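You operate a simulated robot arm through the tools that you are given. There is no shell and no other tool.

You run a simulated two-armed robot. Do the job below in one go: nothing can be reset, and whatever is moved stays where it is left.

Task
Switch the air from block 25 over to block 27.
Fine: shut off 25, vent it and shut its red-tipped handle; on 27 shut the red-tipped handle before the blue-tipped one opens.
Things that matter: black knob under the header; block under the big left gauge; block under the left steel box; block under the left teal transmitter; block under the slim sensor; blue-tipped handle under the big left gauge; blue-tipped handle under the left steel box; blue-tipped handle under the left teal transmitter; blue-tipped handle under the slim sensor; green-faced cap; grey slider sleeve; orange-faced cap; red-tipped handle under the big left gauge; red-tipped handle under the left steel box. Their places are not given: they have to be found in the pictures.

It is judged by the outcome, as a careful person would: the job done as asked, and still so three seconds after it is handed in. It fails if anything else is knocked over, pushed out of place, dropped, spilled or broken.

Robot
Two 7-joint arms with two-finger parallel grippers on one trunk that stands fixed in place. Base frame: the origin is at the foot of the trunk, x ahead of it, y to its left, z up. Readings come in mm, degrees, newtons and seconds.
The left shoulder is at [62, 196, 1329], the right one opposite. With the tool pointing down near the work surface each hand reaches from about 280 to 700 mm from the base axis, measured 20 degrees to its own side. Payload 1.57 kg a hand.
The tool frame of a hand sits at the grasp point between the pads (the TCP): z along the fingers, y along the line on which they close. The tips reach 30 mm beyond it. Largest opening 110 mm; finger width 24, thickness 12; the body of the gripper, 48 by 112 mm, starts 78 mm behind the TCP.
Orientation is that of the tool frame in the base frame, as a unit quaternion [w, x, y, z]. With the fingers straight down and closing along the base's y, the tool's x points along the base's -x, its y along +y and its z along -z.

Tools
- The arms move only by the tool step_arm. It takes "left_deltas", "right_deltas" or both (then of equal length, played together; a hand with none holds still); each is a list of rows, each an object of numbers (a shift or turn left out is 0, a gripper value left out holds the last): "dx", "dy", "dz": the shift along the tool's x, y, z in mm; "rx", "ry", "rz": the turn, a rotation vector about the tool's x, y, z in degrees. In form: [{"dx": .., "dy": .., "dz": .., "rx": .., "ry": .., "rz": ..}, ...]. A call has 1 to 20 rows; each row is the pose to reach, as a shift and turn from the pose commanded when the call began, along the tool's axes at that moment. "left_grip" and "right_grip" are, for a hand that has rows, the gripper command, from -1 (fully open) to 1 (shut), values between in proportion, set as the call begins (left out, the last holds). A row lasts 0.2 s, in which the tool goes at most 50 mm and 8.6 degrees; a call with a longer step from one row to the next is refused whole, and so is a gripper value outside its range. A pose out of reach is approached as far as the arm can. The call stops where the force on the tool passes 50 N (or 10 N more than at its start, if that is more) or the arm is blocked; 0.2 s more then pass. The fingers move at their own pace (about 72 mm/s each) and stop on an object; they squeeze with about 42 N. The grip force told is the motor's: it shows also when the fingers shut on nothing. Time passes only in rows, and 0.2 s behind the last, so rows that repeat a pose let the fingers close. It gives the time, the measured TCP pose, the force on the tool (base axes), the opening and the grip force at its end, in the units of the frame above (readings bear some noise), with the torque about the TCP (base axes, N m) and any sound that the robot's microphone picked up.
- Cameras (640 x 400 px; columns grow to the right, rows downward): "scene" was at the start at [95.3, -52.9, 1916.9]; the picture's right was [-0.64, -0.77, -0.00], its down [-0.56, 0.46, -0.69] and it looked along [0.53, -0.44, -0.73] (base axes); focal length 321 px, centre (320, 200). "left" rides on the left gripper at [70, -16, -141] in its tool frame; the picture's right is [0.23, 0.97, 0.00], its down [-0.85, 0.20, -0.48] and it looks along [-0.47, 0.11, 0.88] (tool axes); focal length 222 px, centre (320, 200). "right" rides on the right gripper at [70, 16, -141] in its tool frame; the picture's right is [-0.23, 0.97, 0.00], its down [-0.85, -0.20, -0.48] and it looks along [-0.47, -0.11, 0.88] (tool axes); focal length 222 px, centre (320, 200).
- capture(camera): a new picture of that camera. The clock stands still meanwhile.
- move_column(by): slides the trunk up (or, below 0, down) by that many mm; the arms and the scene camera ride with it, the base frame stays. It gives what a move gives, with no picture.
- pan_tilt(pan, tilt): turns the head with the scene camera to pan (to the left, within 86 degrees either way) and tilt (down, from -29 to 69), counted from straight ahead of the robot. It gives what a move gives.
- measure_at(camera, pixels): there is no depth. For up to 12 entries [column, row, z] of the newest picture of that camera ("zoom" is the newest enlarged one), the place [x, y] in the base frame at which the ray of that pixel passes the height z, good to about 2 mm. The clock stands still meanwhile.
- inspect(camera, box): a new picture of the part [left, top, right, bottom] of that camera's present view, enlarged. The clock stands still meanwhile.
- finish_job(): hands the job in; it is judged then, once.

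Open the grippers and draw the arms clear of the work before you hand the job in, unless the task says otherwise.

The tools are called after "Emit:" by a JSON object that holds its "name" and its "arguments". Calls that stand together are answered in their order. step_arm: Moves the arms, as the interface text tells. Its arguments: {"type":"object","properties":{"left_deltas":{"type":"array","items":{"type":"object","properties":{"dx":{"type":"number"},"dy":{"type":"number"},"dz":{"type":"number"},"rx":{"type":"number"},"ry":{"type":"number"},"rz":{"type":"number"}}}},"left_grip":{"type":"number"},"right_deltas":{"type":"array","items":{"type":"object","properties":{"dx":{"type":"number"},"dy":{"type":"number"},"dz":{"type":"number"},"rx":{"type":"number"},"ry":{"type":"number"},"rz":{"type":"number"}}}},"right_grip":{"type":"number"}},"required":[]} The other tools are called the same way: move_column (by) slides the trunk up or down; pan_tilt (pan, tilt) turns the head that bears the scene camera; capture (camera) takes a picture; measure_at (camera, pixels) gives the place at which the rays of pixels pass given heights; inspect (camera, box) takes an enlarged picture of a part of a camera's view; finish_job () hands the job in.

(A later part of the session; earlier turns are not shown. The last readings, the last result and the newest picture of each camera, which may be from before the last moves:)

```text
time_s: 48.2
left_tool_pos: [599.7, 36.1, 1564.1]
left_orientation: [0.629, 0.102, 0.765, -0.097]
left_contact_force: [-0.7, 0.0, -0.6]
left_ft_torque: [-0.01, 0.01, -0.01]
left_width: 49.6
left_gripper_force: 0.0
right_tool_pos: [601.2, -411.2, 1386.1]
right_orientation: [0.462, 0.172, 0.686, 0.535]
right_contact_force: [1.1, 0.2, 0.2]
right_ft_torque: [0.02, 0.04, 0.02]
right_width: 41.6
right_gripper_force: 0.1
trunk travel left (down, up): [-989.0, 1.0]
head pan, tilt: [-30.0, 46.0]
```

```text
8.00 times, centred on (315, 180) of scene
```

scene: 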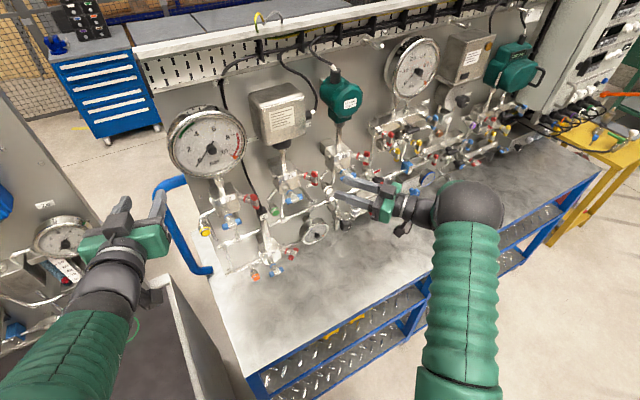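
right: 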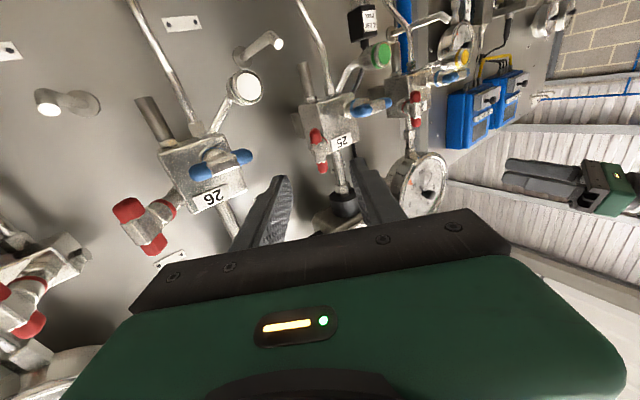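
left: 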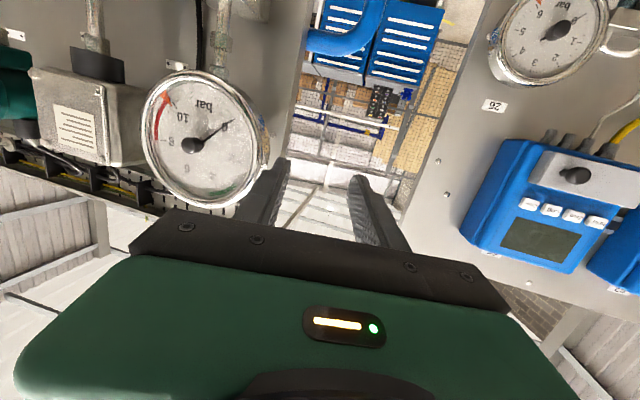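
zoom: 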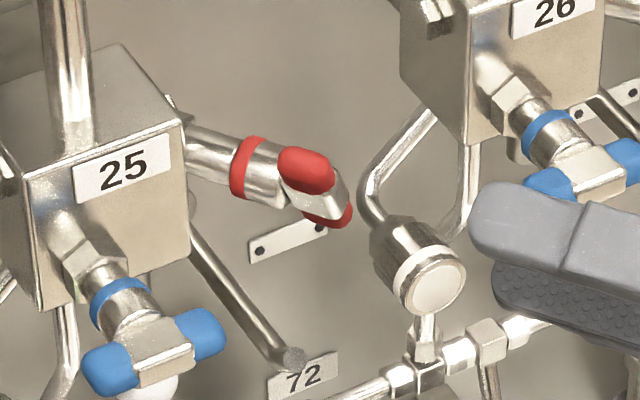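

The red bar stays about 28° turned. A new white spot shows under 25's blue handle at zoom (155,385); I look at it closer.

Emit:
{"name": "inspect", "arguments": {"camera": "scene", "box": [265, 180, 325, 230]}}

Emit:
{"name": "capture", "arguments": {"camera": "right"}}

```text
8.00 times, centred on (295, 205) of scene
```

zoom: 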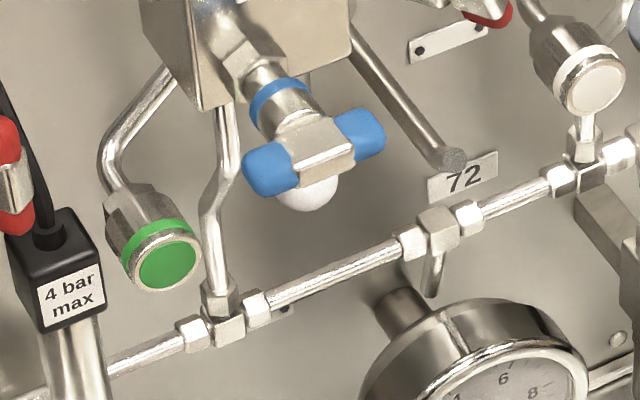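

```text
taken
```

right: 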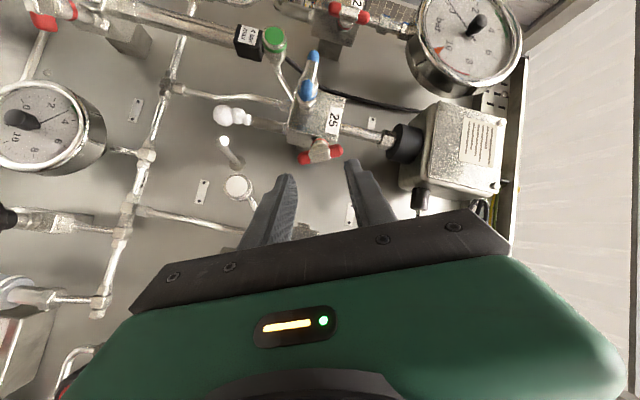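

The right view shows white puffs at (230,115) coming from 25's vent stub: it is already venting. I wait a second and look again whether the puffs go on.

Emit:
{"name": "step_arm", "arguments": {"right_deltas": [{"dz": 0}, {"dz": 0}, {"dz": 0}, {"dz": 0}, {"dz": 0}]}}

Emit:
{"name": "inspect", "arguments": {"camera": "right", "box": [200, 60, 360, 170]}}

```text
time_s: 49.4
left_tool_pos: [599.9, 36.4, 1563.5]
left_orientation: [0.628, 0.103, 0.765, -0.098]
left_contact_force: [-0.2, -0.4, -0.3]
left_ft_torque: [-0.01, 0.03, 0.0]
left_width: 49.5
left_gripper_force: 0.1
right_tool_pos: [602.1, -410.6, 1387.4]
right_orientation: [0.463, 0.171, 0.687, 0.534]
right_contact_force: [-0.2, -0.4, 0.1]
right_ft_torque: [-0.01, -0.02, -0.02]
right_width: 41.2
right_gripper_force: 0.0
trunk travel left (down, up): [-989.0, 1.0]
head pan, tilt: [-30.0, 46.0]
```

```text
3.64 times, centred on (280, 115) of right
```

zoom: 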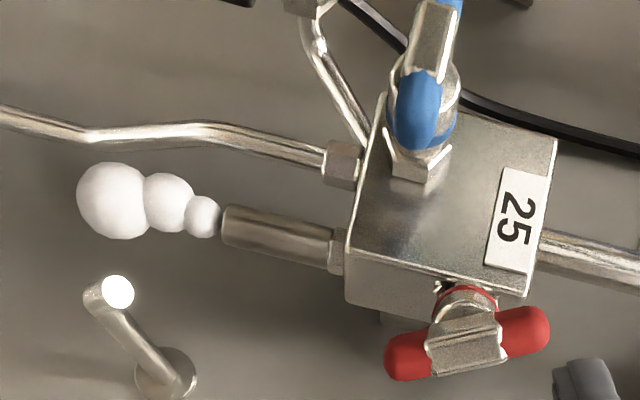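

The puffs continue. I roll the hand another 90° for the regrip while time passes, then check the puffs again.

Emit:
{"name": "step_arm", "arguments": {"right_deltas": [{"rz": 8.2}, {"rz": 16.4}, {"rz": 24.6}, {"rz": 32.8}, {"rz": 41}, {"rz": 49.2}, {"rz": 57.4}, {"rz": 65.6}, {"rz": 73.8}, {"rz": 82}, {"rz": 90}]}}

Emit:
{"name": "capture", "arguments": {"camera": "right"}}

Emit:
{"name": "inspect", "arguments": {"camera": "scene", "box": [265, 160, 345, 220]}}

```text
time_s: 51.8
left_tool_pos: [600.1, 36.6, 1563.8]
left_orientation: [0.628, 0.104, 0.765, -0.099]
left_contact_force: [0.0, 0.8, 0.2]
left_ft_torque: [-0.02, 0.02, 0.0]
left_width: 49.3
left_gripper_force: 0.0
right_tool_pos: [602.2, -411.2, 1386.9]
right_orientation: [-0.05, 0.607, 0.363, 0.705]
right_contact_force: [-0.3, 0.3, 0.2]
right_ft_torque: [0.04, 0.01, 0.0]
right_width: 41.5
right_gripper_force: 0.1
trunk travel left (down, up): [-989.0, 1.0]
head pan, tilt: [-30.0, 46.0]
```

```text
taken
```

right: 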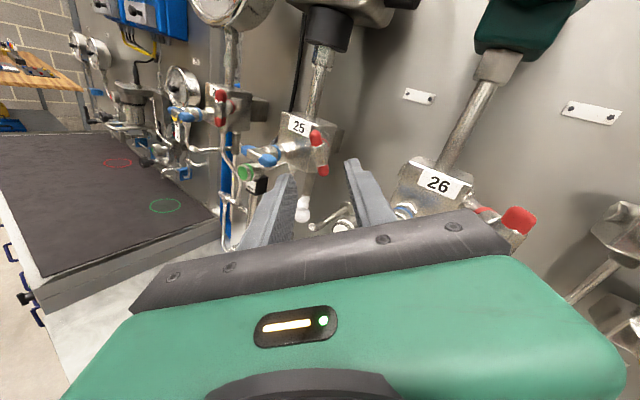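

```text
6.67 times, centred on (305, 190) of scene
```

zoom: 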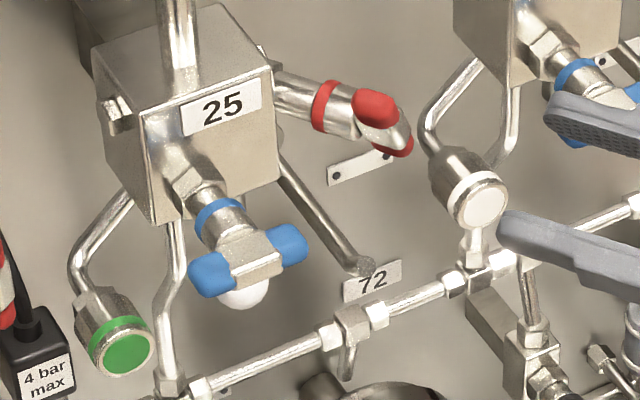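

The half-roll worked (camera now above). I advance 70 mm along the stem again to regrip the red bar at its 28° position.

Emit:
{"name": "step_arm", "arguments": {"right_deltas": [{"dz": 25}, {"dz": 50}, {"dz": 69}, {"dz": 69}]}}

Emit:
{"name": "inspect", "arguments": {"camera": "right", "box": [250, 100, 390, 220]}}

Emit:
{"name": "inspect", "arguments": {"camera": "scene", "box": [265, 160, 345, 220]}}

```text
time_s: 52.8
left_tool_pos: [598.8, 35.2, 1565.0]
left_orientation: [0.629, 0.103, 0.765, -0.098]
left_contact_force: [-0.4, 0.3, 0.7]
left_ft_torque: [-0.03, 0.0, 0.03]
left_width: 49.7
left_gripper_force: 0.1
right_tool_pos: [657.7, -371.7, 1386.6]
right_orientation: [-0.05, 0.606, 0.365, 0.705]
right_contact_force: [-0.6, 0.9, 0.0]
right_ft_torque: [-0.02, -0.01, 0.03]
right_width: 41.1
right_gripper_force: 0.0
trunk travel left (down, up): [-989.0, 1.0]
head pan, tilt: [-30.0, 46.0]
```

```text
3.33 times, centred on (320, 160) of right
```

zoom: 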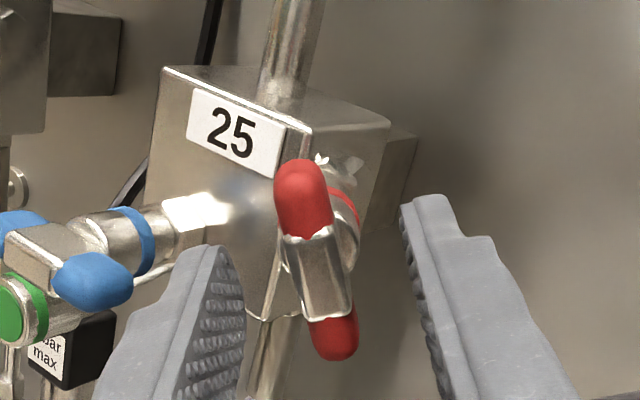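

```text
6.67 times, centred on (305, 190) of scene
```

zoom: 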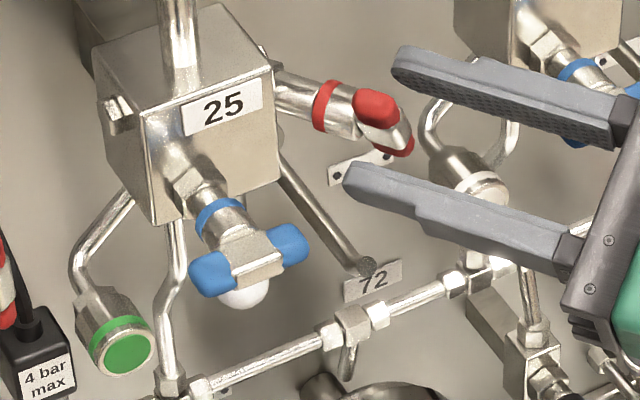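

The bar lies between the fingers in both views. I close.

Emit:
{"name": "step_arm", "arguments": {"right_deltas": [{"dz": 1}, {"dz": 1}, {"dz": 1}, {"dz": 1}], "right_grip": 1}}

Emit:
{"name": "inspect", "arguments": {"camera": "right", "box": [250, 100, 390, 220]}}

```text
time_s: 53.8
left_tool_pos: [599.3, 36.8, 1564.2]
left_orientation: [0.628, 0.103, 0.765, -0.098]
left_contact_force: [0.2, 0.2, -0.2]
left_ft_torque: [0.02, -0.02, 0.0]
left_width: 49.5
left_gripper_force: 0.0
right_tool_pos: [658.1, -371.6, 1385.1]
right_orientation: [-0.05, 0.606, 0.366, 0.704]
right_contact_force: [-2.2, 0.4, -2.3]
right_ft_torque: [-0.02, 0.03, -0.16]
right_width: 12.0
right_gripper_force: 29.2
trunk travel left (down, up): [-989.0, 1.0]
head pan, tilt: [-30.0, 46.0]
```

```text
3.33 times, centred on (320, 160) of right
```

zoom: 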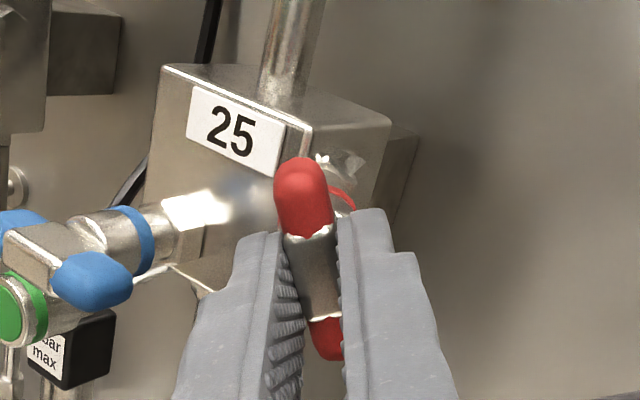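

Gripped. I turn the red handle counter-clockwise by 58° to fully open the vent.

Emit:
{"name": "step_arm", "arguments": {"right_deltas": [{"rz": -8.3}, {"rz": -16.6}, {"rz": -25}, {"rz": -33.2}, {"rz": -41.5}, {"rz": -49.8}, {"rz": -58}]}}

Emit:
{"name": "capture", "arguments": {"camera": "right"}}

Emit:
{"name": "inspect", "arguments": {"camera": "scene", "box": [265, 160, 345, 220]}}

```text
time_s: 55.4
left_tool_pos: [599.1, 35.2, 1563.1]
left_orientation: [0.628, 0.103, 0.765, -0.098]
left_contact_force: [0.7, 1.0, -0.4]
left_ft_torque: [-0.01, 0.0, 0.03]
left_width: 49.3
left_gripper_force: 0.0
right_tool_pos: [659.7, -372.2, 1386.5]
right_orientation: [0.298, 0.353, 0.613, 0.641]
right_contact_force: [-1.0, -3.3, 0.0]
right_ft_torque: [0.14, -0.03, -0.49]
right_width: 11.8
right_gripper_force: 29.0
trunk travel left (down, up): [-989.0, 1.0]
head pan, tilt: [-30.0, 46.0]
```

```text
taken
```

right: 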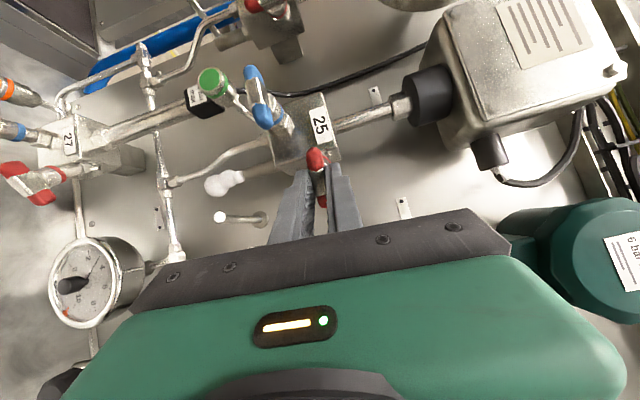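

```text
6.67 times, centred on (305, 190) of scene
```

zoom: 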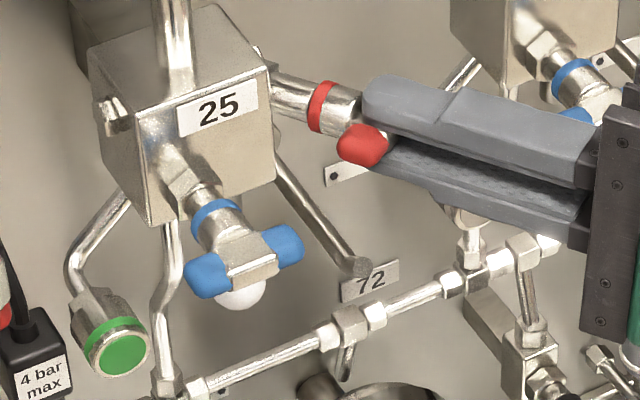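

The vent is nearly fully open (about 86°) with the puffs still at (225,183). I hold for 3 s and look again.

Emit:
{"name": "step_arm", "arguments": {"right_deltas": [{"rz": 0}, {"rz": 0}, {"rz": 0}, {"rz": 0}, {"rz": 0}, {"rz": 0}, {"rz": 0}, {"rz": 0}, {"rz": 0}, {"rz": 0}, {"rz": 0}, {"rz": 0}, {"rz": 0}, {"rz": 0}, {"rz": 0}]}}

Emit:
{"name": "inspect", "arguments": {"camera": "right", "box": [190, 120, 290, 230]}}

Emit:
{"name": "inspect", "arguments": {"camera": "right", "box": [40, 230, 140, 330]}}

```text
time_s: 58.6
left_tool_pos: [599.5, 34.1, 1563.2]
left_orientation: [0.628, 0.102, 0.765, -0.097]
left_contact_force: [-0.8, 0.2, 0.2]
left_ft_torque: [-0.02, 0.0, 0.02]
left_width: 49.4
left_gripper_force: 0.1
right_tool_pos: [659.7, -372.4, 1387.7]
right_orientation: [0.298, 0.353, 0.613, 0.641]
right_contact_force: [0.1, -3.4, 0.3]
right_ft_torque: [0.07, -0.06, -0.11]
right_width: 12.4
right_gripper_force: 29.3
trunk travel left (down, up): [-989.0, 1.0]
head pan, tilt: [-30.0, 46.0]
```

```text
3.64 times, centred on (240, 175) of right
```

zoom: 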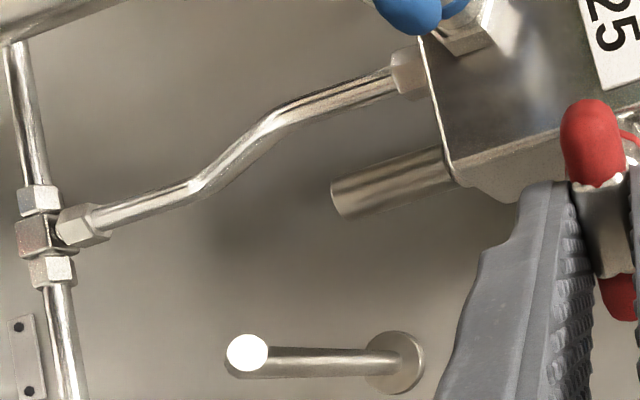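

```text
4.00 times, centred on (90, 280) of right
```

zoom: 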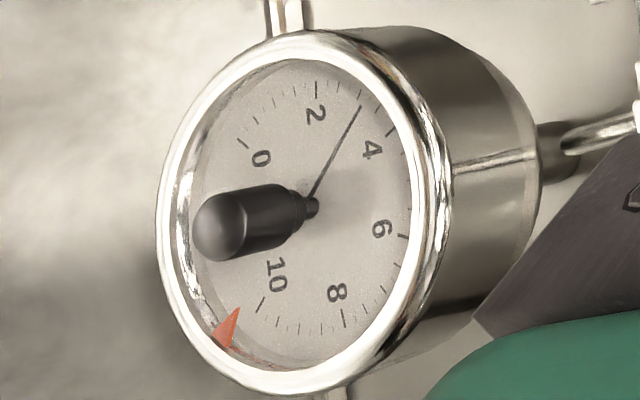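

The puffs have stopped: 25 is vented, header still about 3.1 bar. Now I turn the red handle back clockwise, 80° first.

Emit:
{"name": "step_arm", "arguments": {"right_deltas": [{"rz": 8}, {"rz": 16}, {"rz": 24}, {"rz": 32}, {"rz": 40}, {"rz": 48}, {"rz": 56}, {"rz": 64}, {"rz": 72}, {"rz": 80}]}}

Emit:
{"name": "inspect", "arguments": {"camera": "scene", "box": [265, 160, 345, 220]}}

Emit:
{"name": "inspect", "arguments": {"camera": "right", "box": [250, 100, 390, 220]}}

```text
time_s: 60.8
left_tool_pos: [599.7, 35.8, 1565.1]
left_orientation: [0.629, 0.102, 0.765, -0.097]
left_contact_force: [-0.1, -0.4, 0.3]
left_ft_torque: [-0.02, 0.02, 0.02]
left_width: 49.7
left_gripper_force: 0.0
right_tool_pos: [658.9, -370.3, 1386.1]
right_orientation: [-0.186, 0.665, 0.242, 0.681]
right_contact_force: [-5.9, 1.3, -12.1]
right_ft_torque: [0.18, -0.38, -0.1]
right_width: 12.0
right_gripper_force: 29.1
trunk travel left (down, up): [-989.0, 1.0]
head pan, tilt: [-30.0, 46.0]
```

```text
6.67 times, centred on (305, 190) of scene
```

zoom: 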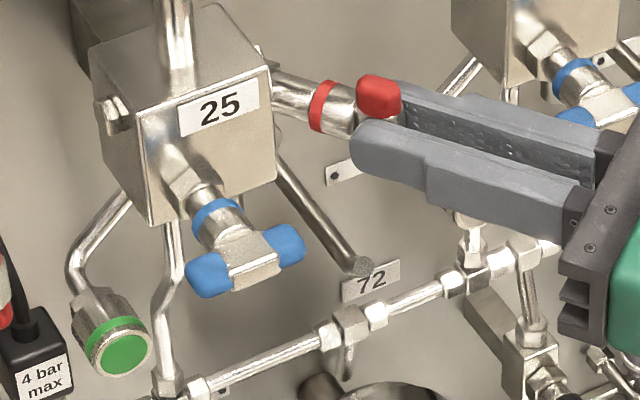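

```text
3.33 times, centred on (320, 160) of right
```

zoom: 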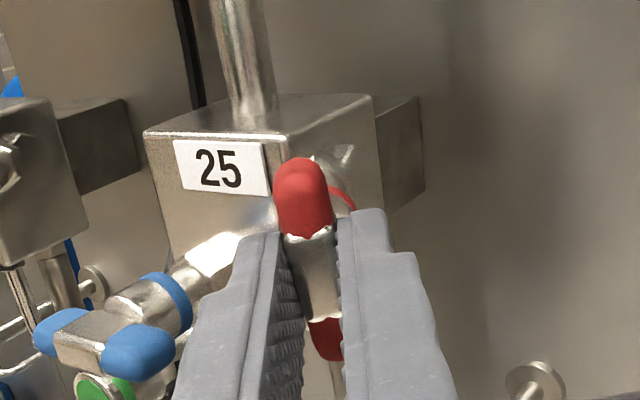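

The bar is nearly upright (about 5° left). I turn a further 8° to the stop and watch the torque.

Emit:
{"name": "step_arm", "arguments": {"right_deltas": [{"rz": 4}, {"rz": 9}, {"rz": 9}]}}

Emit:
{"name": "inspect", "arguments": {"camera": "scene", "box": [265, 160, 345, 220]}}

```text
time_s: 61.6
left_tool_pos: [599.9, 37.0, 1562.7]
left_orientation: [0.628, 0.103, 0.765, -0.098]
left_contact_force: [1.1, 0.3, 0.6]
left_ft_torque: [-0.04, 0.02, 0.0]
left_width: 49.6
left_gripper_force: 0.0
right_tool_pos: [658.5, -370.8, 1385.7]
right_orientation: [-0.237, 0.683, 0.189, 0.665]
right_contact_force: [-9.8, 2.8, -15.5]
right_ft_torque: [-1.06, 0.19, -0.15]
right_width: 13.6
right_gripper_force: 30.0
trunk travel left (down, up): [-989.0, 1.0]
head pan, tilt: [-30.0, 46.0]
```

```text
6.67 times, centred on (305, 190) of scene
```

zoom: 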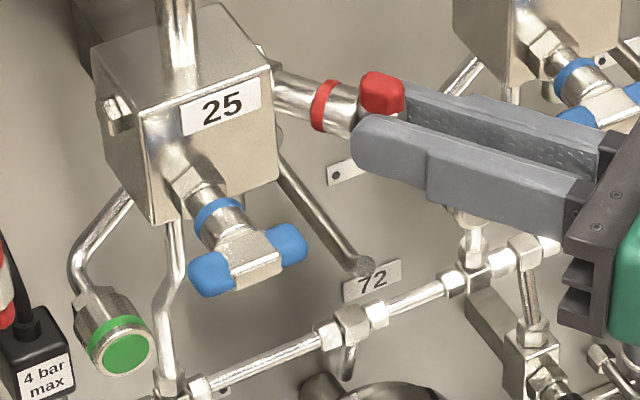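

Torque reached -0.8 N·m about the stem: red 25 is at its closed stop. I ease back 3°, open and withdraw.

Emit:
{"name": "step_arm", "arguments": {"right_deltas": [{"rz": -3}, {"rz": -3}, {"rz": -3}, {"dz": -30, "rz": -3}, {"dz": -70, "rz": -3}, {"dz": -100, "rz": -3}], "right_grip": 0.25}}

Emit:
{"name": "inspect", "arguments": {"camera": "scene", "box": [265, 155, 345, 215]}}

Emit:
{"name": "capture", "arguments": {"camera": "right"}}

```text
time_s: 63.0
left_tool_pos: [598.0, 35.6, 1565.4]
left_orientation: [0.629, 0.102, 0.764, -0.097]
left_contact_force: [-0.6, -0.1, -0.1]
left_ft_torque: [0.0, 0.02, -0.01]
left_width: 49.5
left_gripper_force: 0.1
right_tool_pos: [574.8, -430.3, 1387.2]
right_orientation: [-0.219, 0.676, 0.208, 0.672]
right_contact_force: [0.1, 0.5, 0.7]
right_ft_torque: [-0.01, -0.04, 0.04]
right_width: 41.3
right_gripper_force: 0.0
trunk travel left (down, up): [-989.0, 1.0]
head pan, tilt: [-30.0, 46.0]
```

```text
6.67 times, centred on (305, 185) of scene
```

zoom: 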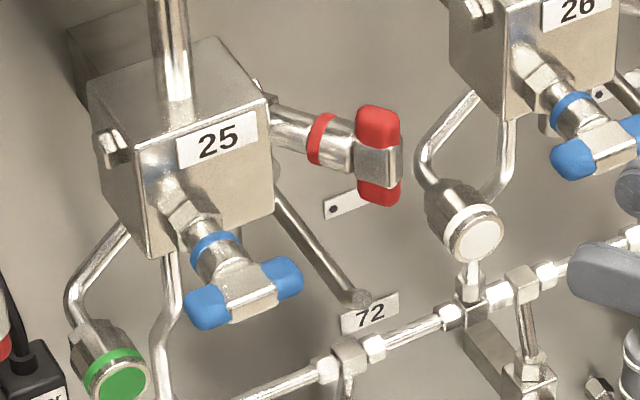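

```text
taken
```

right: 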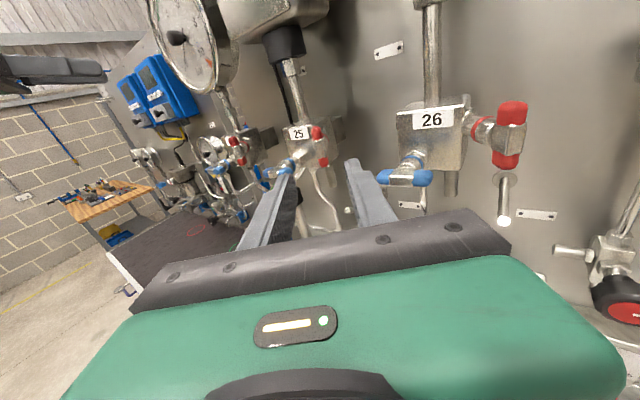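

Red 25 is upright again (shut) and blue flat (shut). Now to 27: I move the right hand down to a standoff at (583,-336,1090) facing its red handle, rolled so the fingers close vertically on the flat bar.

Emit:
{"name": "step_arm", "arguments": {"right_deltas": [{"dx": -24.8, "dy": -5.6, "dz": 5.1, "rz": -7.6}, {"dx": -49.6, "dy": -11.3, "dz": 10.2, "rz": -15.2}, {"dx": -74.5, "dy": -16.9, "dz": 15.3, "rz": -22.8}, {"dx": -99.3, "dy": -22.5, "dz": 20.3, "rz": -30.3}, {"dx": -124, "dy": -28.2, "dz": 25.4, "rz": -37.9}, {"dx": -149, "dy": -33.8, "dz": 30.5, "rz": -45.5}, {"dx": -173.7, "dy": -39.4, "dz": 35.6, "rz": -53.1}, {"dx": -198.5, "dy": -45, "dz": 40.7, "rz": -60.7}, {"dx": -223.4, "dy": -50.7, "dz": 45.8, "rz": -68.3}, {"dx": -248.2, "dy": -56.3, "dz": 50.8, "rz": -75.8}, {"dx": -273, "dy": -62, "dz": 55.9, "rz": -83.4}, {"dx": -297.8, "dy": -67.6, "dz": 61, "rz": -91}]}}

Emit:
{"name": "capture", "arguments": {"camera": "right"}}

Emit:
{"name": "capture", "arguments": {"camera": "scene"}}

```text
time_s: 65.6
left_tool_pos: [601.2, 35.5, 1564.0]
left_orientation: [0.629, 0.102, 0.765, -0.098]
left_contact_force: [-0.3, 0.6, 0.4]
left_ft_torque: [-0.02, 0.02, 0.01]
left_width: 49.5
left_gripper_force: 0.0
right_tool_pos: [584.5, -332.8, 1092.1]
right_orientation: [0.327, 0.326, 0.628, 0.627]
right_contact_force: [-0.7, 0.3, 0.6]
right_ft_torque: [0.02, 0.0, 0.02]
right_width: 41.2
right_gripper_force: 0.1
trunk travel left (down, up): [-989.0, 1.0]
head pan, tilt: [-30.0, 46.0]
```

```text
taken
```

right: 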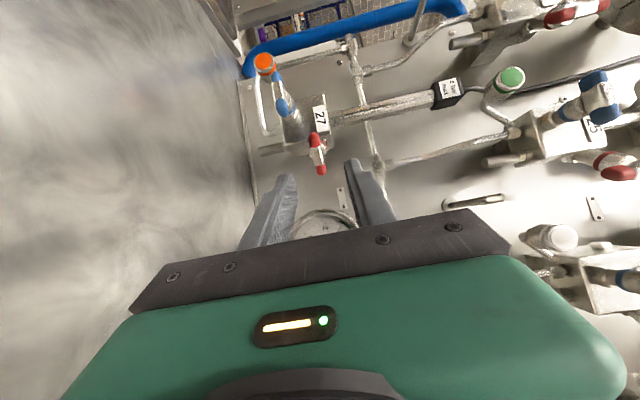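

```text
taken
```

scene: 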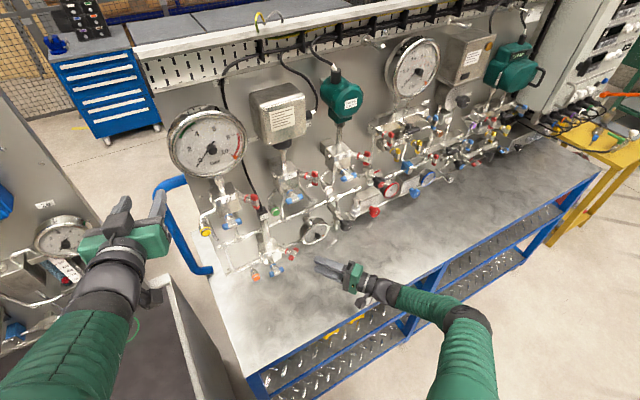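

The hand reached (584.5,-333,1092) and faces 27's red handle at right-view (318,152). I zoom in both views to fix its position.

Emit:
{"name": "inspect", "arguments": {"camera": "right", "box": [280, 115, 360, 185]}}

Emit:
{"name": "inspect", "arguments": {"camera": "scene", "box": [250, 225, 310, 275]}}

```text
5.71 times, centred on (320, 150) of right
```

zoom: 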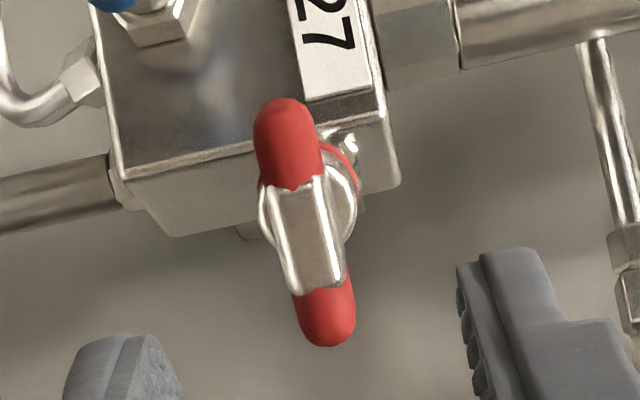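

```text
8.00 times, centred on (280, 250) of scene
```

zoom: 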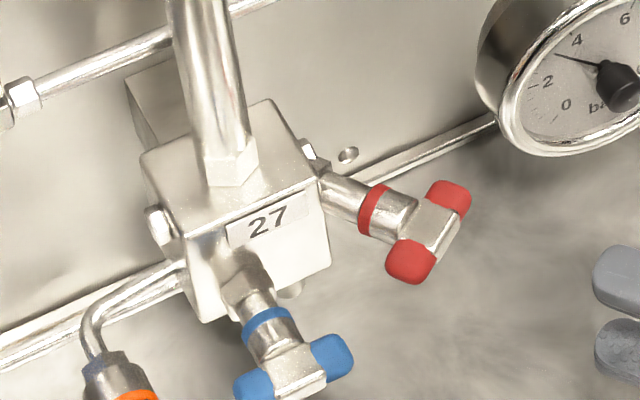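

Front-face centres: right (318.2,156.5), scene (295.4,255). I measure them.

Emit:
{"name": "measure_at", "arguments": {"camera": "scene", "pixels": [[295.4, 255, 1080], [295.4, 255, 1100], [286.5, 251.5, 1080], [286.5, 251.5, 1100], [284.5, 298.5, 1060], [284.5, 298.5, 1080]]}}

Emit:
{"name": "measure_at", "arguments": {"camera": "right", "pixels": [[318.2, 156.5, 1080], [318.2, 156.5, 1100], [317.5, 151, 1080], [317.5, 151, 1100]]}}

```text
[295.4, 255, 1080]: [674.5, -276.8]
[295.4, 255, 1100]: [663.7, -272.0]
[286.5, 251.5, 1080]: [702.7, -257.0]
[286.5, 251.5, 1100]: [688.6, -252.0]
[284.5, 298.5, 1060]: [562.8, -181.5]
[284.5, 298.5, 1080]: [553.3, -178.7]
```

```text
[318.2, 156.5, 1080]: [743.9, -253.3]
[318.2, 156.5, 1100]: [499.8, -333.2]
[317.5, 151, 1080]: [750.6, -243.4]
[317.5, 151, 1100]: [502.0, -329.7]
```

Red 27's bar front is at (671.5,-275.5,1086). I advance along the stem to TCP (657,-286,1086) with the fingers above and below the bar.

Emit:
{"name": "step_arm", "arguments": {"right_deltas": [{"dx": -3, "dy": -6, "dz": 20}, {"dx": -3, "dy": -6, "dz": 40}, {"dx": -3, "dy": -6, "dz": 65}, {"dx": -3, "dy": -6, "dz": 86}, {"dx": -3, "dy": -6, "dz": 86}]}}

Emit:
{"name": "inspect", "arguments": {"camera": "right", "box": [250, 100, 390, 220]}}

Emit:
{"name": "inspect", "arguments": {"camera": "scene", "box": [250, 225, 310, 275]}}

```text
time_s: 66.8
left_tool_pos: [599.0, 36.4, 1564.3]
left_orientation: [0.629, 0.103, 0.765, -0.098]
left_contact_force: [-0.8, -0.2, -0.5]
left_ft_torque: [0.01, 0.01, 0.01]
left_width: 49.4
left_gripper_force: 0.0
right_tool_pos: [656.6, -288.0, 1084.3]
right_orientation: [0.325, 0.327, 0.628, 0.627]
right_contact_force: [-0.4, 0.2, -0.2]
right_ft_torque: [-0.02, -0.03, 0.04]
right_width: 41.5
right_gripper_force: 0.1
trunk travel left (down, up): [-989.0, 1.0]
head pan, tilt: [-30.0, 46.0]
```

```text
3.33 times, centred on (320, 160) of right
```

zoom: 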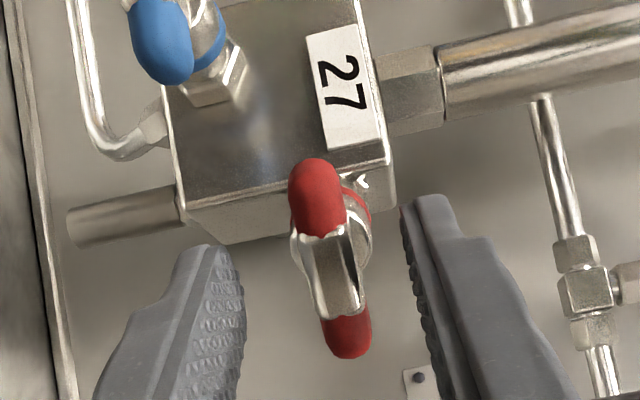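

```text
8.00 times, centred on (280, 250) of scene
```

zoom: 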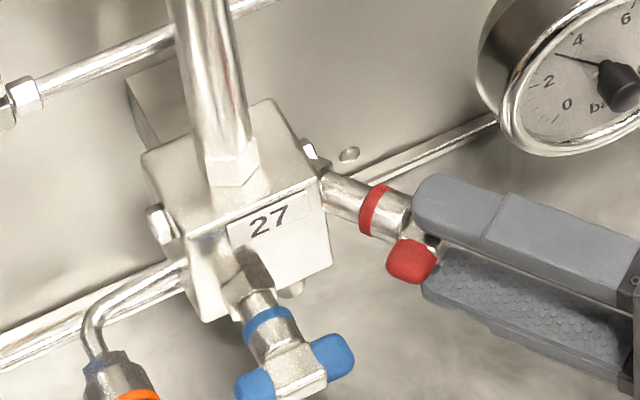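

The bar is well between the fingers (about 2 mm high). I shift up 2 mm and close.

Emit:
{"name": "step_arm", "arguments": {"right_deltas": [{"dy": 2}, {"dy": 2}, {"dy": 2}, {"dy": 2}], "right_grip": 1}}

Emit:
{"name": "inspect", "arguments": {"camera": "right", "box": [250, 100, 390, 220]}}

```text
time_s: 67.8
left_tool_pos: [599.5, 36.0, 1565.1]
left_orientation: [0.628, 0.102, 0.765, -0.097]
left_contact_force: [0.1, 0.4, -0.1]
left_ft_torque: [0.01, 0.0, 0.0]
left_width: 49.5
left_gripper_force: 0.0
right_tool_pos: [656.2, -287.9, 1087.0]
right_orientation: [0.326, 0.326, 0.628, 0.627]
right_contact_force: [3.2, -2.2, 9.7]
right_ft_torque: [0.21, -0.07, 0.08]
right_width: 11.7
right_gripper_force: 28.8
trunk travel left (down, up): [-989.0, 1.0]
head pan, tilt: [-30.0, 46.0]
```

```text
3.33 times, centred on (320, 160) of right
```

zoom: 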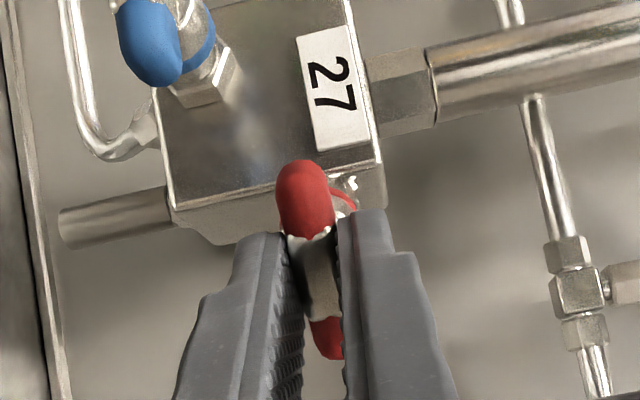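

Gripped. I turn 27's red handle clockwise (closing) by 80°, easing 1 mm up.

Emit:
{"name": "step_arm", "arguments": {"right_deltas": [{"dy": 1, "rz": 8}, {"dy": 1, "rz": 16}, {"dy": 1, "rz": 24}, {"dy": 1, "rz": 32}, {"dy": 1, "rz": 40}, {"dy": 1, "rz": 48}, {"dy": 1, "rz": 56}, {"dy": 1, "rz": 64}, {"dy": 1, "rz": 72}, {"dy": 1, "rz": 80}]}}

Emit:
{"name": "inspect", "arguments": {"camera": "scene", "box": [250, 225, 310, 275]}}

Emit:
{"name": "capture", "arguments": {"camera": "right"}}

```text
time_s: 70.0
left_tool_pos: [598.9, 35.7, 1564.8]
left_orientation: [0.628, 0.102, 0.765, -0.097]
left_contact_force: [0.3, 0.2, -0.7]
left_ft_torque: [0.01, -0.02, 0.0]
left_width: 49.6
left_gripper_force: 0.1
right_tool_pos: [655.4, -287.0, 1088.3]
right_orientation: [-0.154, 0.653, 0.272, 0.69]
right_contact_force: [-2.9, -3.8, 2.3]
right_ft_torque: [0.28, -0.5, -0.13]
right_width: 12.0
right_gripper_force: 29.5
trunk travel left (down, up): [-989.0, 1.0]
head pan, tilt: [-30.0, 46.0]
```

```text
8.00 times, centred on (280, 250) of scene
```

zoom: 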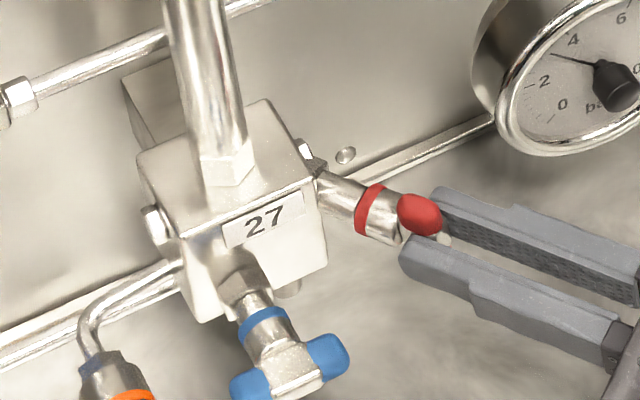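

```text
taken
```

right: 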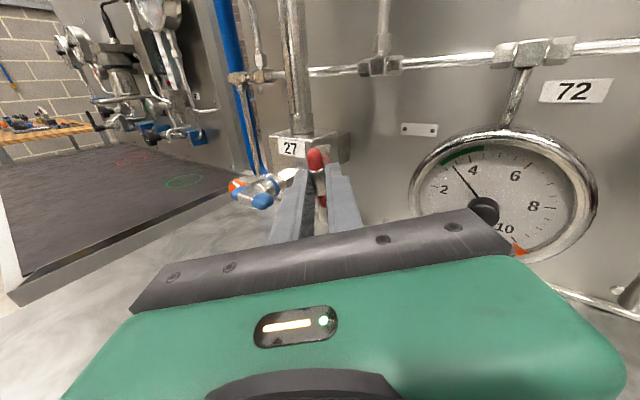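

Turned 80°, gauge unchanged. I turn on to the stop, another 15°, watching torque.

Emit:
{"name": "step_arm", "arguments": {"right_deltas": [{"rz": 5}, {"rz": 10}, {"rz": 15}, {"rz": 15}]}}

Emit:
{"name": "inspect", "arguments": {"camera": "scene", "box": [250, 225, 310, 275]}}

```text
time_s: 71.0
left_tool_pos: [599.2, 36.0, 1564.6]
left_orientation: [0.628, 0.103, 0.765, -0.098]
left_contact_force: [-0.1, -0.9, -0.3]
left_ft_torque: [0.03, -0.01, 0.04]
left_width: 49.4
left_gripper_force: 0.1
right_tool_pos: [656.8, -287.7, 1087.8]
right_orientation: [-0.242, 0.684, 0.182, 0.664]
right_contact_force: [-1.7, -3.4, -1.1]
right_ft_torque: [-0.43, -0.6, -0.25]
right_width: 13.8
right_gripper_force: 30.7
trunk travel left (down, up): [-989.0, 1.0]
head pan, tilt: [-30.0, 46.0]
```

```text
8.00 times, centred on (280, 250) of scene
```

zoom: 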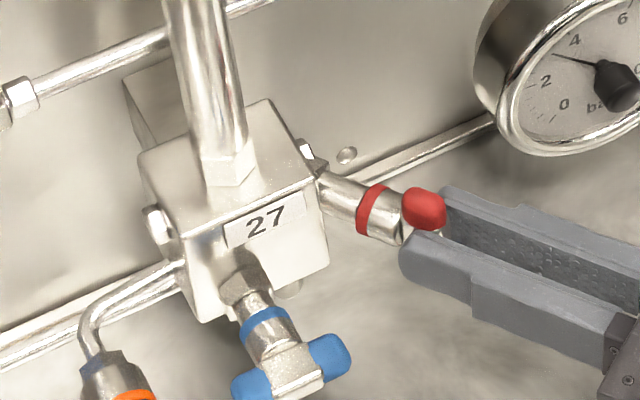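

Torque about the stem is -0.7 N·m and the grip is wedged open a little: closed stop. I ease back 3°, open and withdraw.

Emit:
{"name": "step_arm", "arguments": {"right_deltas": [{"rz": -4}, {"rz": -4}, {"rz": -4}, {"dz": -30, "rz": -4}, {"dz": -70, "rz": -4}, {"dz": -100, "rz": -4}], "right_grip": 0.25}}

Emit:
{"name": "inspect", "arguments": {"camera": "scene", "box": [245, 225, 315, 290]}}

Emit:
{"name": "inspect", "arguments": {"camera": "right", "box": [220, 90, 400, 220]}}

```text
time_s: 72.4
left_tool_pos: [597.4, 34.1, 1564.4]
left_orientation: [0.628, 0.103, 0.766, -0.098]
left_contact_force: [-0.1, -0.2, -0.1]
left_ft_torque: [0.0, 0.0, 0.03]
left_width: 49.8
left_gripper_force: 0.1
right_tool_pos: [574.6, -346.3, 1086.0]
right_orientation: [-0.22, 0.676, 0.208, 0.672]
right_contact_force: [-0.1, -0.4, 0.4]
right_ft_torque: [0.0, 0.03, 0.04]
right_width: 41.3
right_gripper_force: 0.0
trunk travel left (down, up): [-989.0, 1.0]
head pan, tilt: [-30.0, 46.0]
```

```text
6.15 times, centred on (280, 258) of scene
```

zoom: 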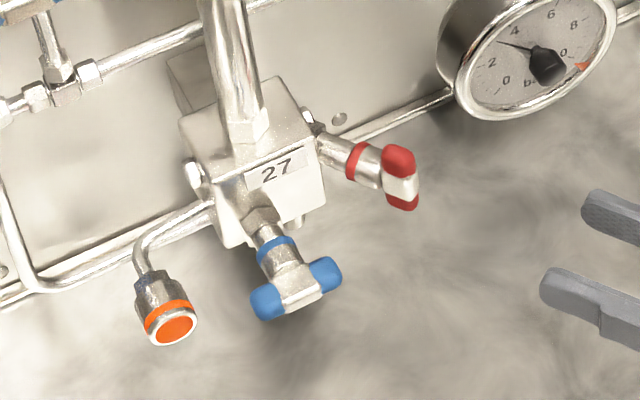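

```text
3.08 times, centred on (310, 155) of right
```

zoom: 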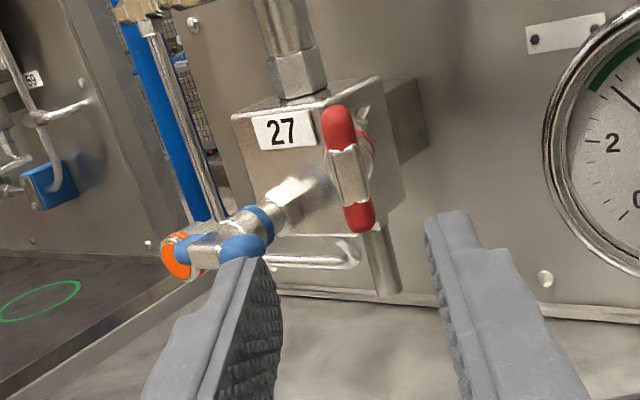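

Red 27 is upright now: shut. Next I bring the right hand round to a standoff near (571,-216,1061) in front of 27's blue handle, rolled for its flat bar and yawed about 10°.

Emit:
{"name": "step_arm", "arguments": {"right_deltas": [{"dx": -2.2, "dy": -9, "dz": 6, "rx": -1.67, "ry": -1.64, "rz": -7.45}, {"dx": -4.5, "dy": -18, "dz": 12, "rx": -3.33, "ry": -3.28, "rz": -14.9}, {"dx": -6.7, "dy": -27, "dz": 18, "rx": -5, "ry": -4.9, "rz": -22.35}, {"dx": -8.9, "dy": -36.1, "dz": 24, "rx": -6.67, "ry": -6.55, "rz": -29.8}, {"dx": -11.2, "dy": -45.1, "dz": 30, "rx": -8.33, "ry": -8.2, "rz": -37.25}, {"dx": -13.4, "dy": -54.1, "dz": 36, "rx": -10, "ry": -9.8, "rz": -44.7}, {"dx": -15.6, "dy": -63.1, "dz": 42, "rx": -11.67, "ry": -11.5, "rz": -52.15}, {"dx": -17.9, "dy": -72.1, "dz": 48, "rx": -13.3, "ry": -13.1, "rz": -59.6}, {"dx": -20.1, "dy": -81.2, "dz": 54, "rx": -15, "ry": -14.7, "rz": -67}, {"dx": -22.3, "dy": -90.2, "dz": 60, "rx": -16.7, "ry": -16.4, "rz": -74.5}, {"dx": -24.6, "dy": -99.2, "dz": 66, "rx": -18.3, "ry": -18, "rz": -82}, {"dx": -26.8, "dy": -108.2, "dz": 72, "rx": -20, "ry": -19.65, "rz": -89.4}]}}

Emit:
{"name": "capture", "arguments": {"camera": "right"}}

Emit:
{"name": "capture", "arguments": {"camera": "scene"}}

```text
time_s: 74.8
left_tool_pos: [598.5, 35.1, 1565.1]
left_orientation: [0.629, 0.103, 0.765, -0.098]
left_contact_force: [0.6, -1.5, 0.2]
left_ft_torque: [0.0, -0.01, 0.02]
left_width: 49.8
left_gripper_force: 0.1
right_tool_pos: [554.3, -318.1, 1062.0]
right_orientation: [0.421, 0.472, 0.578, 0.515]
right_contact_force: [-0.1, -0.3, 0.1]
right_ft_torque: [0.01, -0.03, -0.03]
right_width: 41.5
right_gripper_force: 0.0
trunk travel left (down, up): [-989.0, 1.0]
head pan, tilt: [-30.0, 46.0]
stopped in row 11 (right hand): the arm was blocked; the commanded pose is now the measured one
```

```text
taken
```

right: 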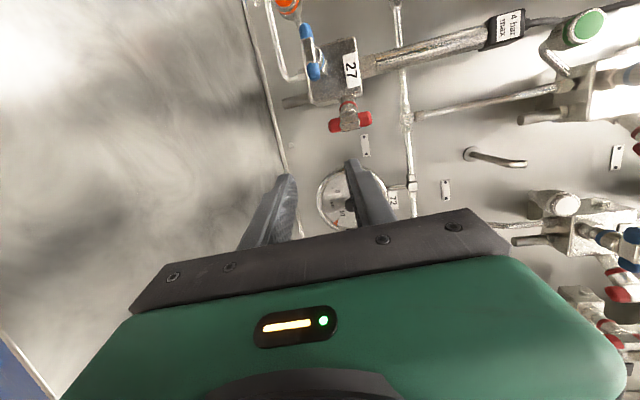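

```text
taken
```

scene: 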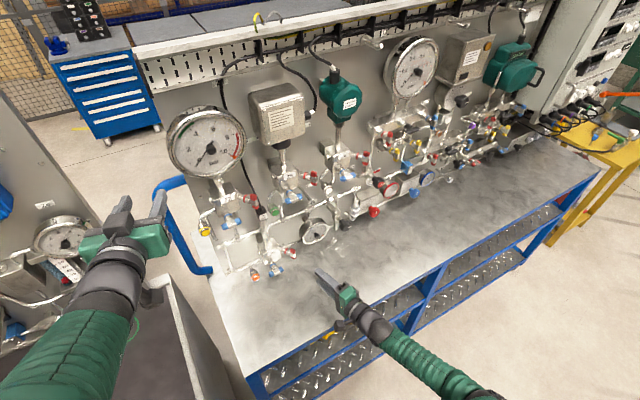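

The arm was blocked at (554,-318,1062) with the elbow fallen low to the right. I look at its posture.

Emit:
{"name": "pan_tilt", "arguments": {"pan": -50, "tilt": 66}}

Emit:
{"name": "capture", "arguments": {"camera": "scene"}}

```text
time_s: 75.6
left_tool_pos: [599.2, 35.9, 1564.5]
left_orientation: [0.628, 0.103, 0.765, -0.098]
left_contact_force: [0.0, -0.5, -0.2]
left_ft_torque: [0.04, -0.03, 0.02]
left_width: 49.5
left_gripper_force: 0.1
right_tool_pos: [554.3, -315.3, 1062.6]
right_orientation: [0.42, 0.473, 0.579, 0.514]
right_contact_force: [0.8, 0.6, 1.2]
right_ft_torque: [0.04, -0.02, -0.04]
right_width: 41.2
right_gripper_force: 0.0
trunk travel left (down, up): [-989.0, 1.0]
head pan, tilt: [-50.0, 66.0]
```

```text
taken
```

scene: 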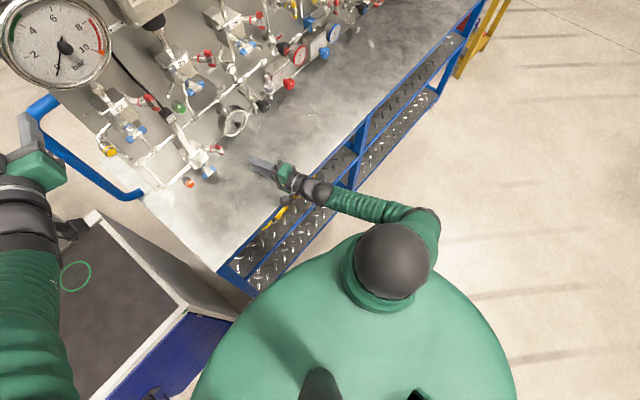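

The upper arm now hangs and the elbow meets the torso. I return the hand to the earlier good pose (yaw 35°, around (584,-360,1092)) and will then lower the trunk so the elbow stays high.

Emit:
{"name": "step_arm", "arguments": {"right_deltas": [{"dx": -12.5, "dy": 8, "dz": 4.2, "rx": -1.7, "ry": 5.9, "rz": -0.4}, {"dx": -25, "dy": 16, "dz": 8.4, "rx": -3.35, "ry": 11.75, "rz": -0.75}, {"dx": -37.5, "dy": 24, "dz": 12.6, "rx": -5, "ry": 17.6, "rz": -1.1}, {"dx": -50, "dy": 32, "dz": 16.8, "rx": -6.7, "ry": 23.5, "rz": -1.5}, {"dx": -50, "dy": 32, "dz": 16.8, "rx": -6.7, "ry": 23.5, "rz": -1.5}]}}

Emit:
{"name": "capture", "arguments": {"camera": "scene"}}

```text
time_s: 76.8
left_tool_pos: [599.7, 37.2, 1563.9]
left_orientation: [0.628, 0.103, 0.765, -0.099]
left_contact_force: [0.7, 0.6, -0.3]
left_ft_torque: [0.03, -0.02, 0.01]
left_width: 49.3
left_gripper_force: 0.1
right_tool_pos: [586.0, -356.3, 1091.2]
right_orientation: [0.326, 0.325, 0.624, 0.631]
right_contact_force: [-0.2, 0.4, 1.2]
right_ft_torque: [0.02, -0.03, 0.0]
right_width: 41.2
right_gripper_force: 0.0
trunk travel left (down, up): [-989.0, 1.0]
head pan, tilt: [-50.0, 66.0]
```

```text
taken
```

scene: 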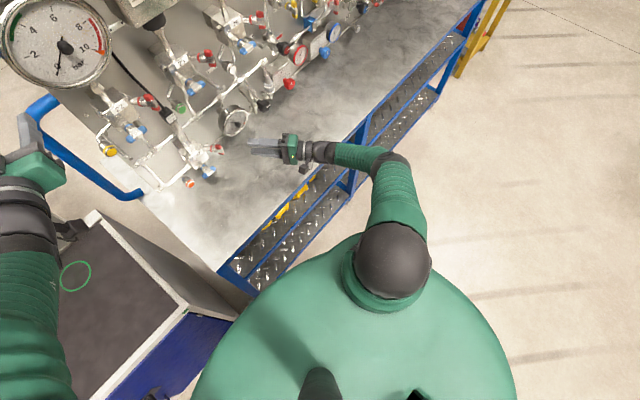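

The posture is fine again here. I raise the hand straight up to z≈1386, in front of 25's level, to test the needed reach there before lowering the trunk.

Emit:
{"name": "step_arm", "arguments": {"right_deltas": [{"dy": 42}, {"dy": 84}, {"dy": 126}, {"dy": 168}, {"dy": 210}, {"dy": 252}, {"dy": 294}]}}

Emit:
{"name": "capture", "arguments": {"camera": "scene"}}

```text
time_s: 78.4
left_tool_pos: [597.5, 37.4, 1563.8]
left_orientation: [0.629, 0.103, 0.764, -0.098]
left_contact_force: [-0.6, 0.3, -0.7]
left_ft_torque: [0.02, 0.01, 0.01]
left_width: 49.6
left_gripper_force: 0.0
right_tool_pos: [584.9, -356.6, 1385.2]
right_orientation: [0.327, 0.326, 0.625, 0.63]
right_contact_force: [0.3, 1.0, -0.5]
right_ft_torque: [-0.03, 0.0, 0.02]
right_width: 41.3
right_gripper_force: 0.1
trunk travel left (down, up): [-989.0, 1.0]
head pan, tilt: [-50.0, 66.0]
```

```text
taken
```

scene: 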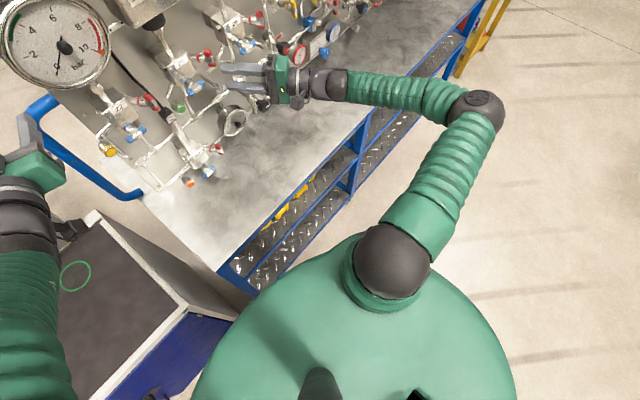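

I test the reach: slide to (600,-215,1360) with yaw 20°, in the free space in front of 25.

Emit:
{"name": "step_arm", "arguments": {"right_deltas": [{"dx": 27, "dy": -6, "dz": 23.5, "ry": -3.75}, {"dx": 54, "dy": -12, "dz": 47, "ry": -7.5}, {"dx": 81, "dy": -19, "dz": 70.5, "ry": -11.25}, {"dx": 107.7, "dy": -25, "dz": 93.8, "ry": -15}, {"dx": 107.7, "dy": -25, "dz": 93.8, "ry": -15}]}}

Emit:
{"name": "capture", "arguments": {"camera": "scene"}}

```text
time_s: 79.6
left_tool_pos: [598.6, 37.1, 1563.1]
left_orientation: [0.628, 0.103, 0.765, -0.099]
left_contact_force: [-1.0, -0.9, 1.0]
left_ft_torque: [-0.02, 0.0, -0.01]
left_width: 49.4
left_gripper_force: 0.2
right_tool_pos: [601.2, -217.6, 1360.1]
right_orientation: [0.406, 0.406, 0.577, 0.582]
right_contact_force: [-0.2, 0.0, 0.1]
right_ft_torque: [-0.01, 0.0, 0.0]
right_width: 41.1
right_gripper_force: 0.1
trunk travel left (down, up): [-989.0, 1.0]
head pan, tilt: [-50.0, 66.0]
```

```text
taken
```

scene: 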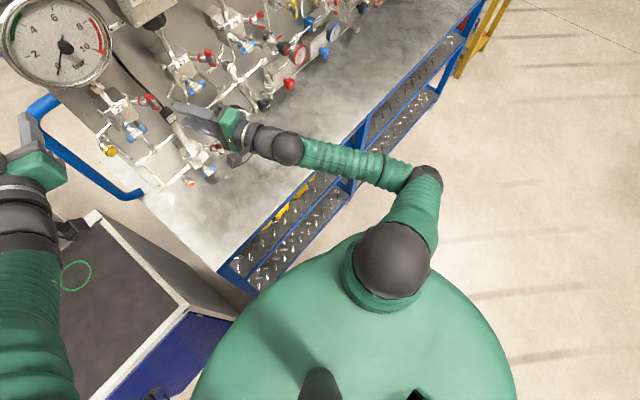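

Reached exactly. I test yaw 8° at (615,-212,1360), then rolling by -90° there.

Emit:
{"name": "step_arm", "arguments": {"right_deltas": [{"dz": 7.5, "ry": -6}, {"dz": 15, "ry": -12}, {"dz": 15, "ry": -12}]}}

Emit:
{"name": "step_arm", "arguments": {"right_deltas": [{"rz": -8.4}, {"rz": -16.8}, {"rz": -25.2}, {"rz": -33.6}, {"rz": -42}, {"rz": -50.4}, {"rz": -58.8}, {"rz": -67.2}, {"rz": -75.6}, {"rz": -84}, {"rz": -92}]}}

Emit:
{"name": "capture", "arguments": {"camera": "scene"}}

```text
time_s: 80.4
left_tool_pos: [598.1, 39.0, 1563.9]
left_orientation: [0.628, 0.103, 0.765, -0.099]
left_contact_force: [0.4, 0.2, -0.2]
left_ft_torque: [0.01, 0.01, -0.03]
left_width: 49.4
left_gripper_force: 0.0
right_tool_pos: [615.3, -211.8, 1361.2]
right_orientation: [0.464, 0.463, 0.532, 0.536]
right_contact_force: [-0.9, 0.0, -0.3]
right_ft_torque: [0.0, 0.01, -0.03]
right_width: 41.3
right_gripper_force: 0.2
trunk travel left (down, up): [-989.0, 1.0]
head pan, tilt: [-50.0, 66.0]
```

```text
time_s: 82.8
left_tool_pos: [598.9, 36.5, 1564.0]
left_orientation: [0.628, 0.102, 0.765, -0.098]
left_contact_force: [0.4, 0.2, -0.2]
left_ft_torque: [0.01, 0.01, 0.03]
left_width: 49.5
left_gripper_force: 0.1
right_tool_pos: [613.8, -212.8, 1361.2]
right_orientation: [0.708, -0.061, 0.703, 0.039]
right_contact_force: [0.3, -0.3, 0.4]
right_ft_torque: [0.01, -0.02, -0.03]
right_width: 41.1
right_gripper_force: 0.0
trunk travel left (down, up): [-989.0, 1.0]
head pan, tilt: [-50.0, 66.0]
```

```text
taken
```

scene: 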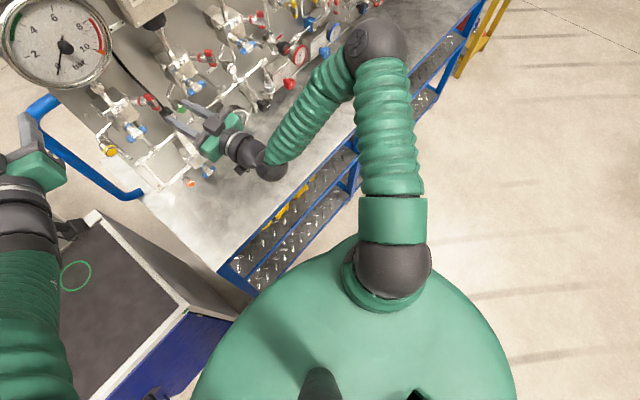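

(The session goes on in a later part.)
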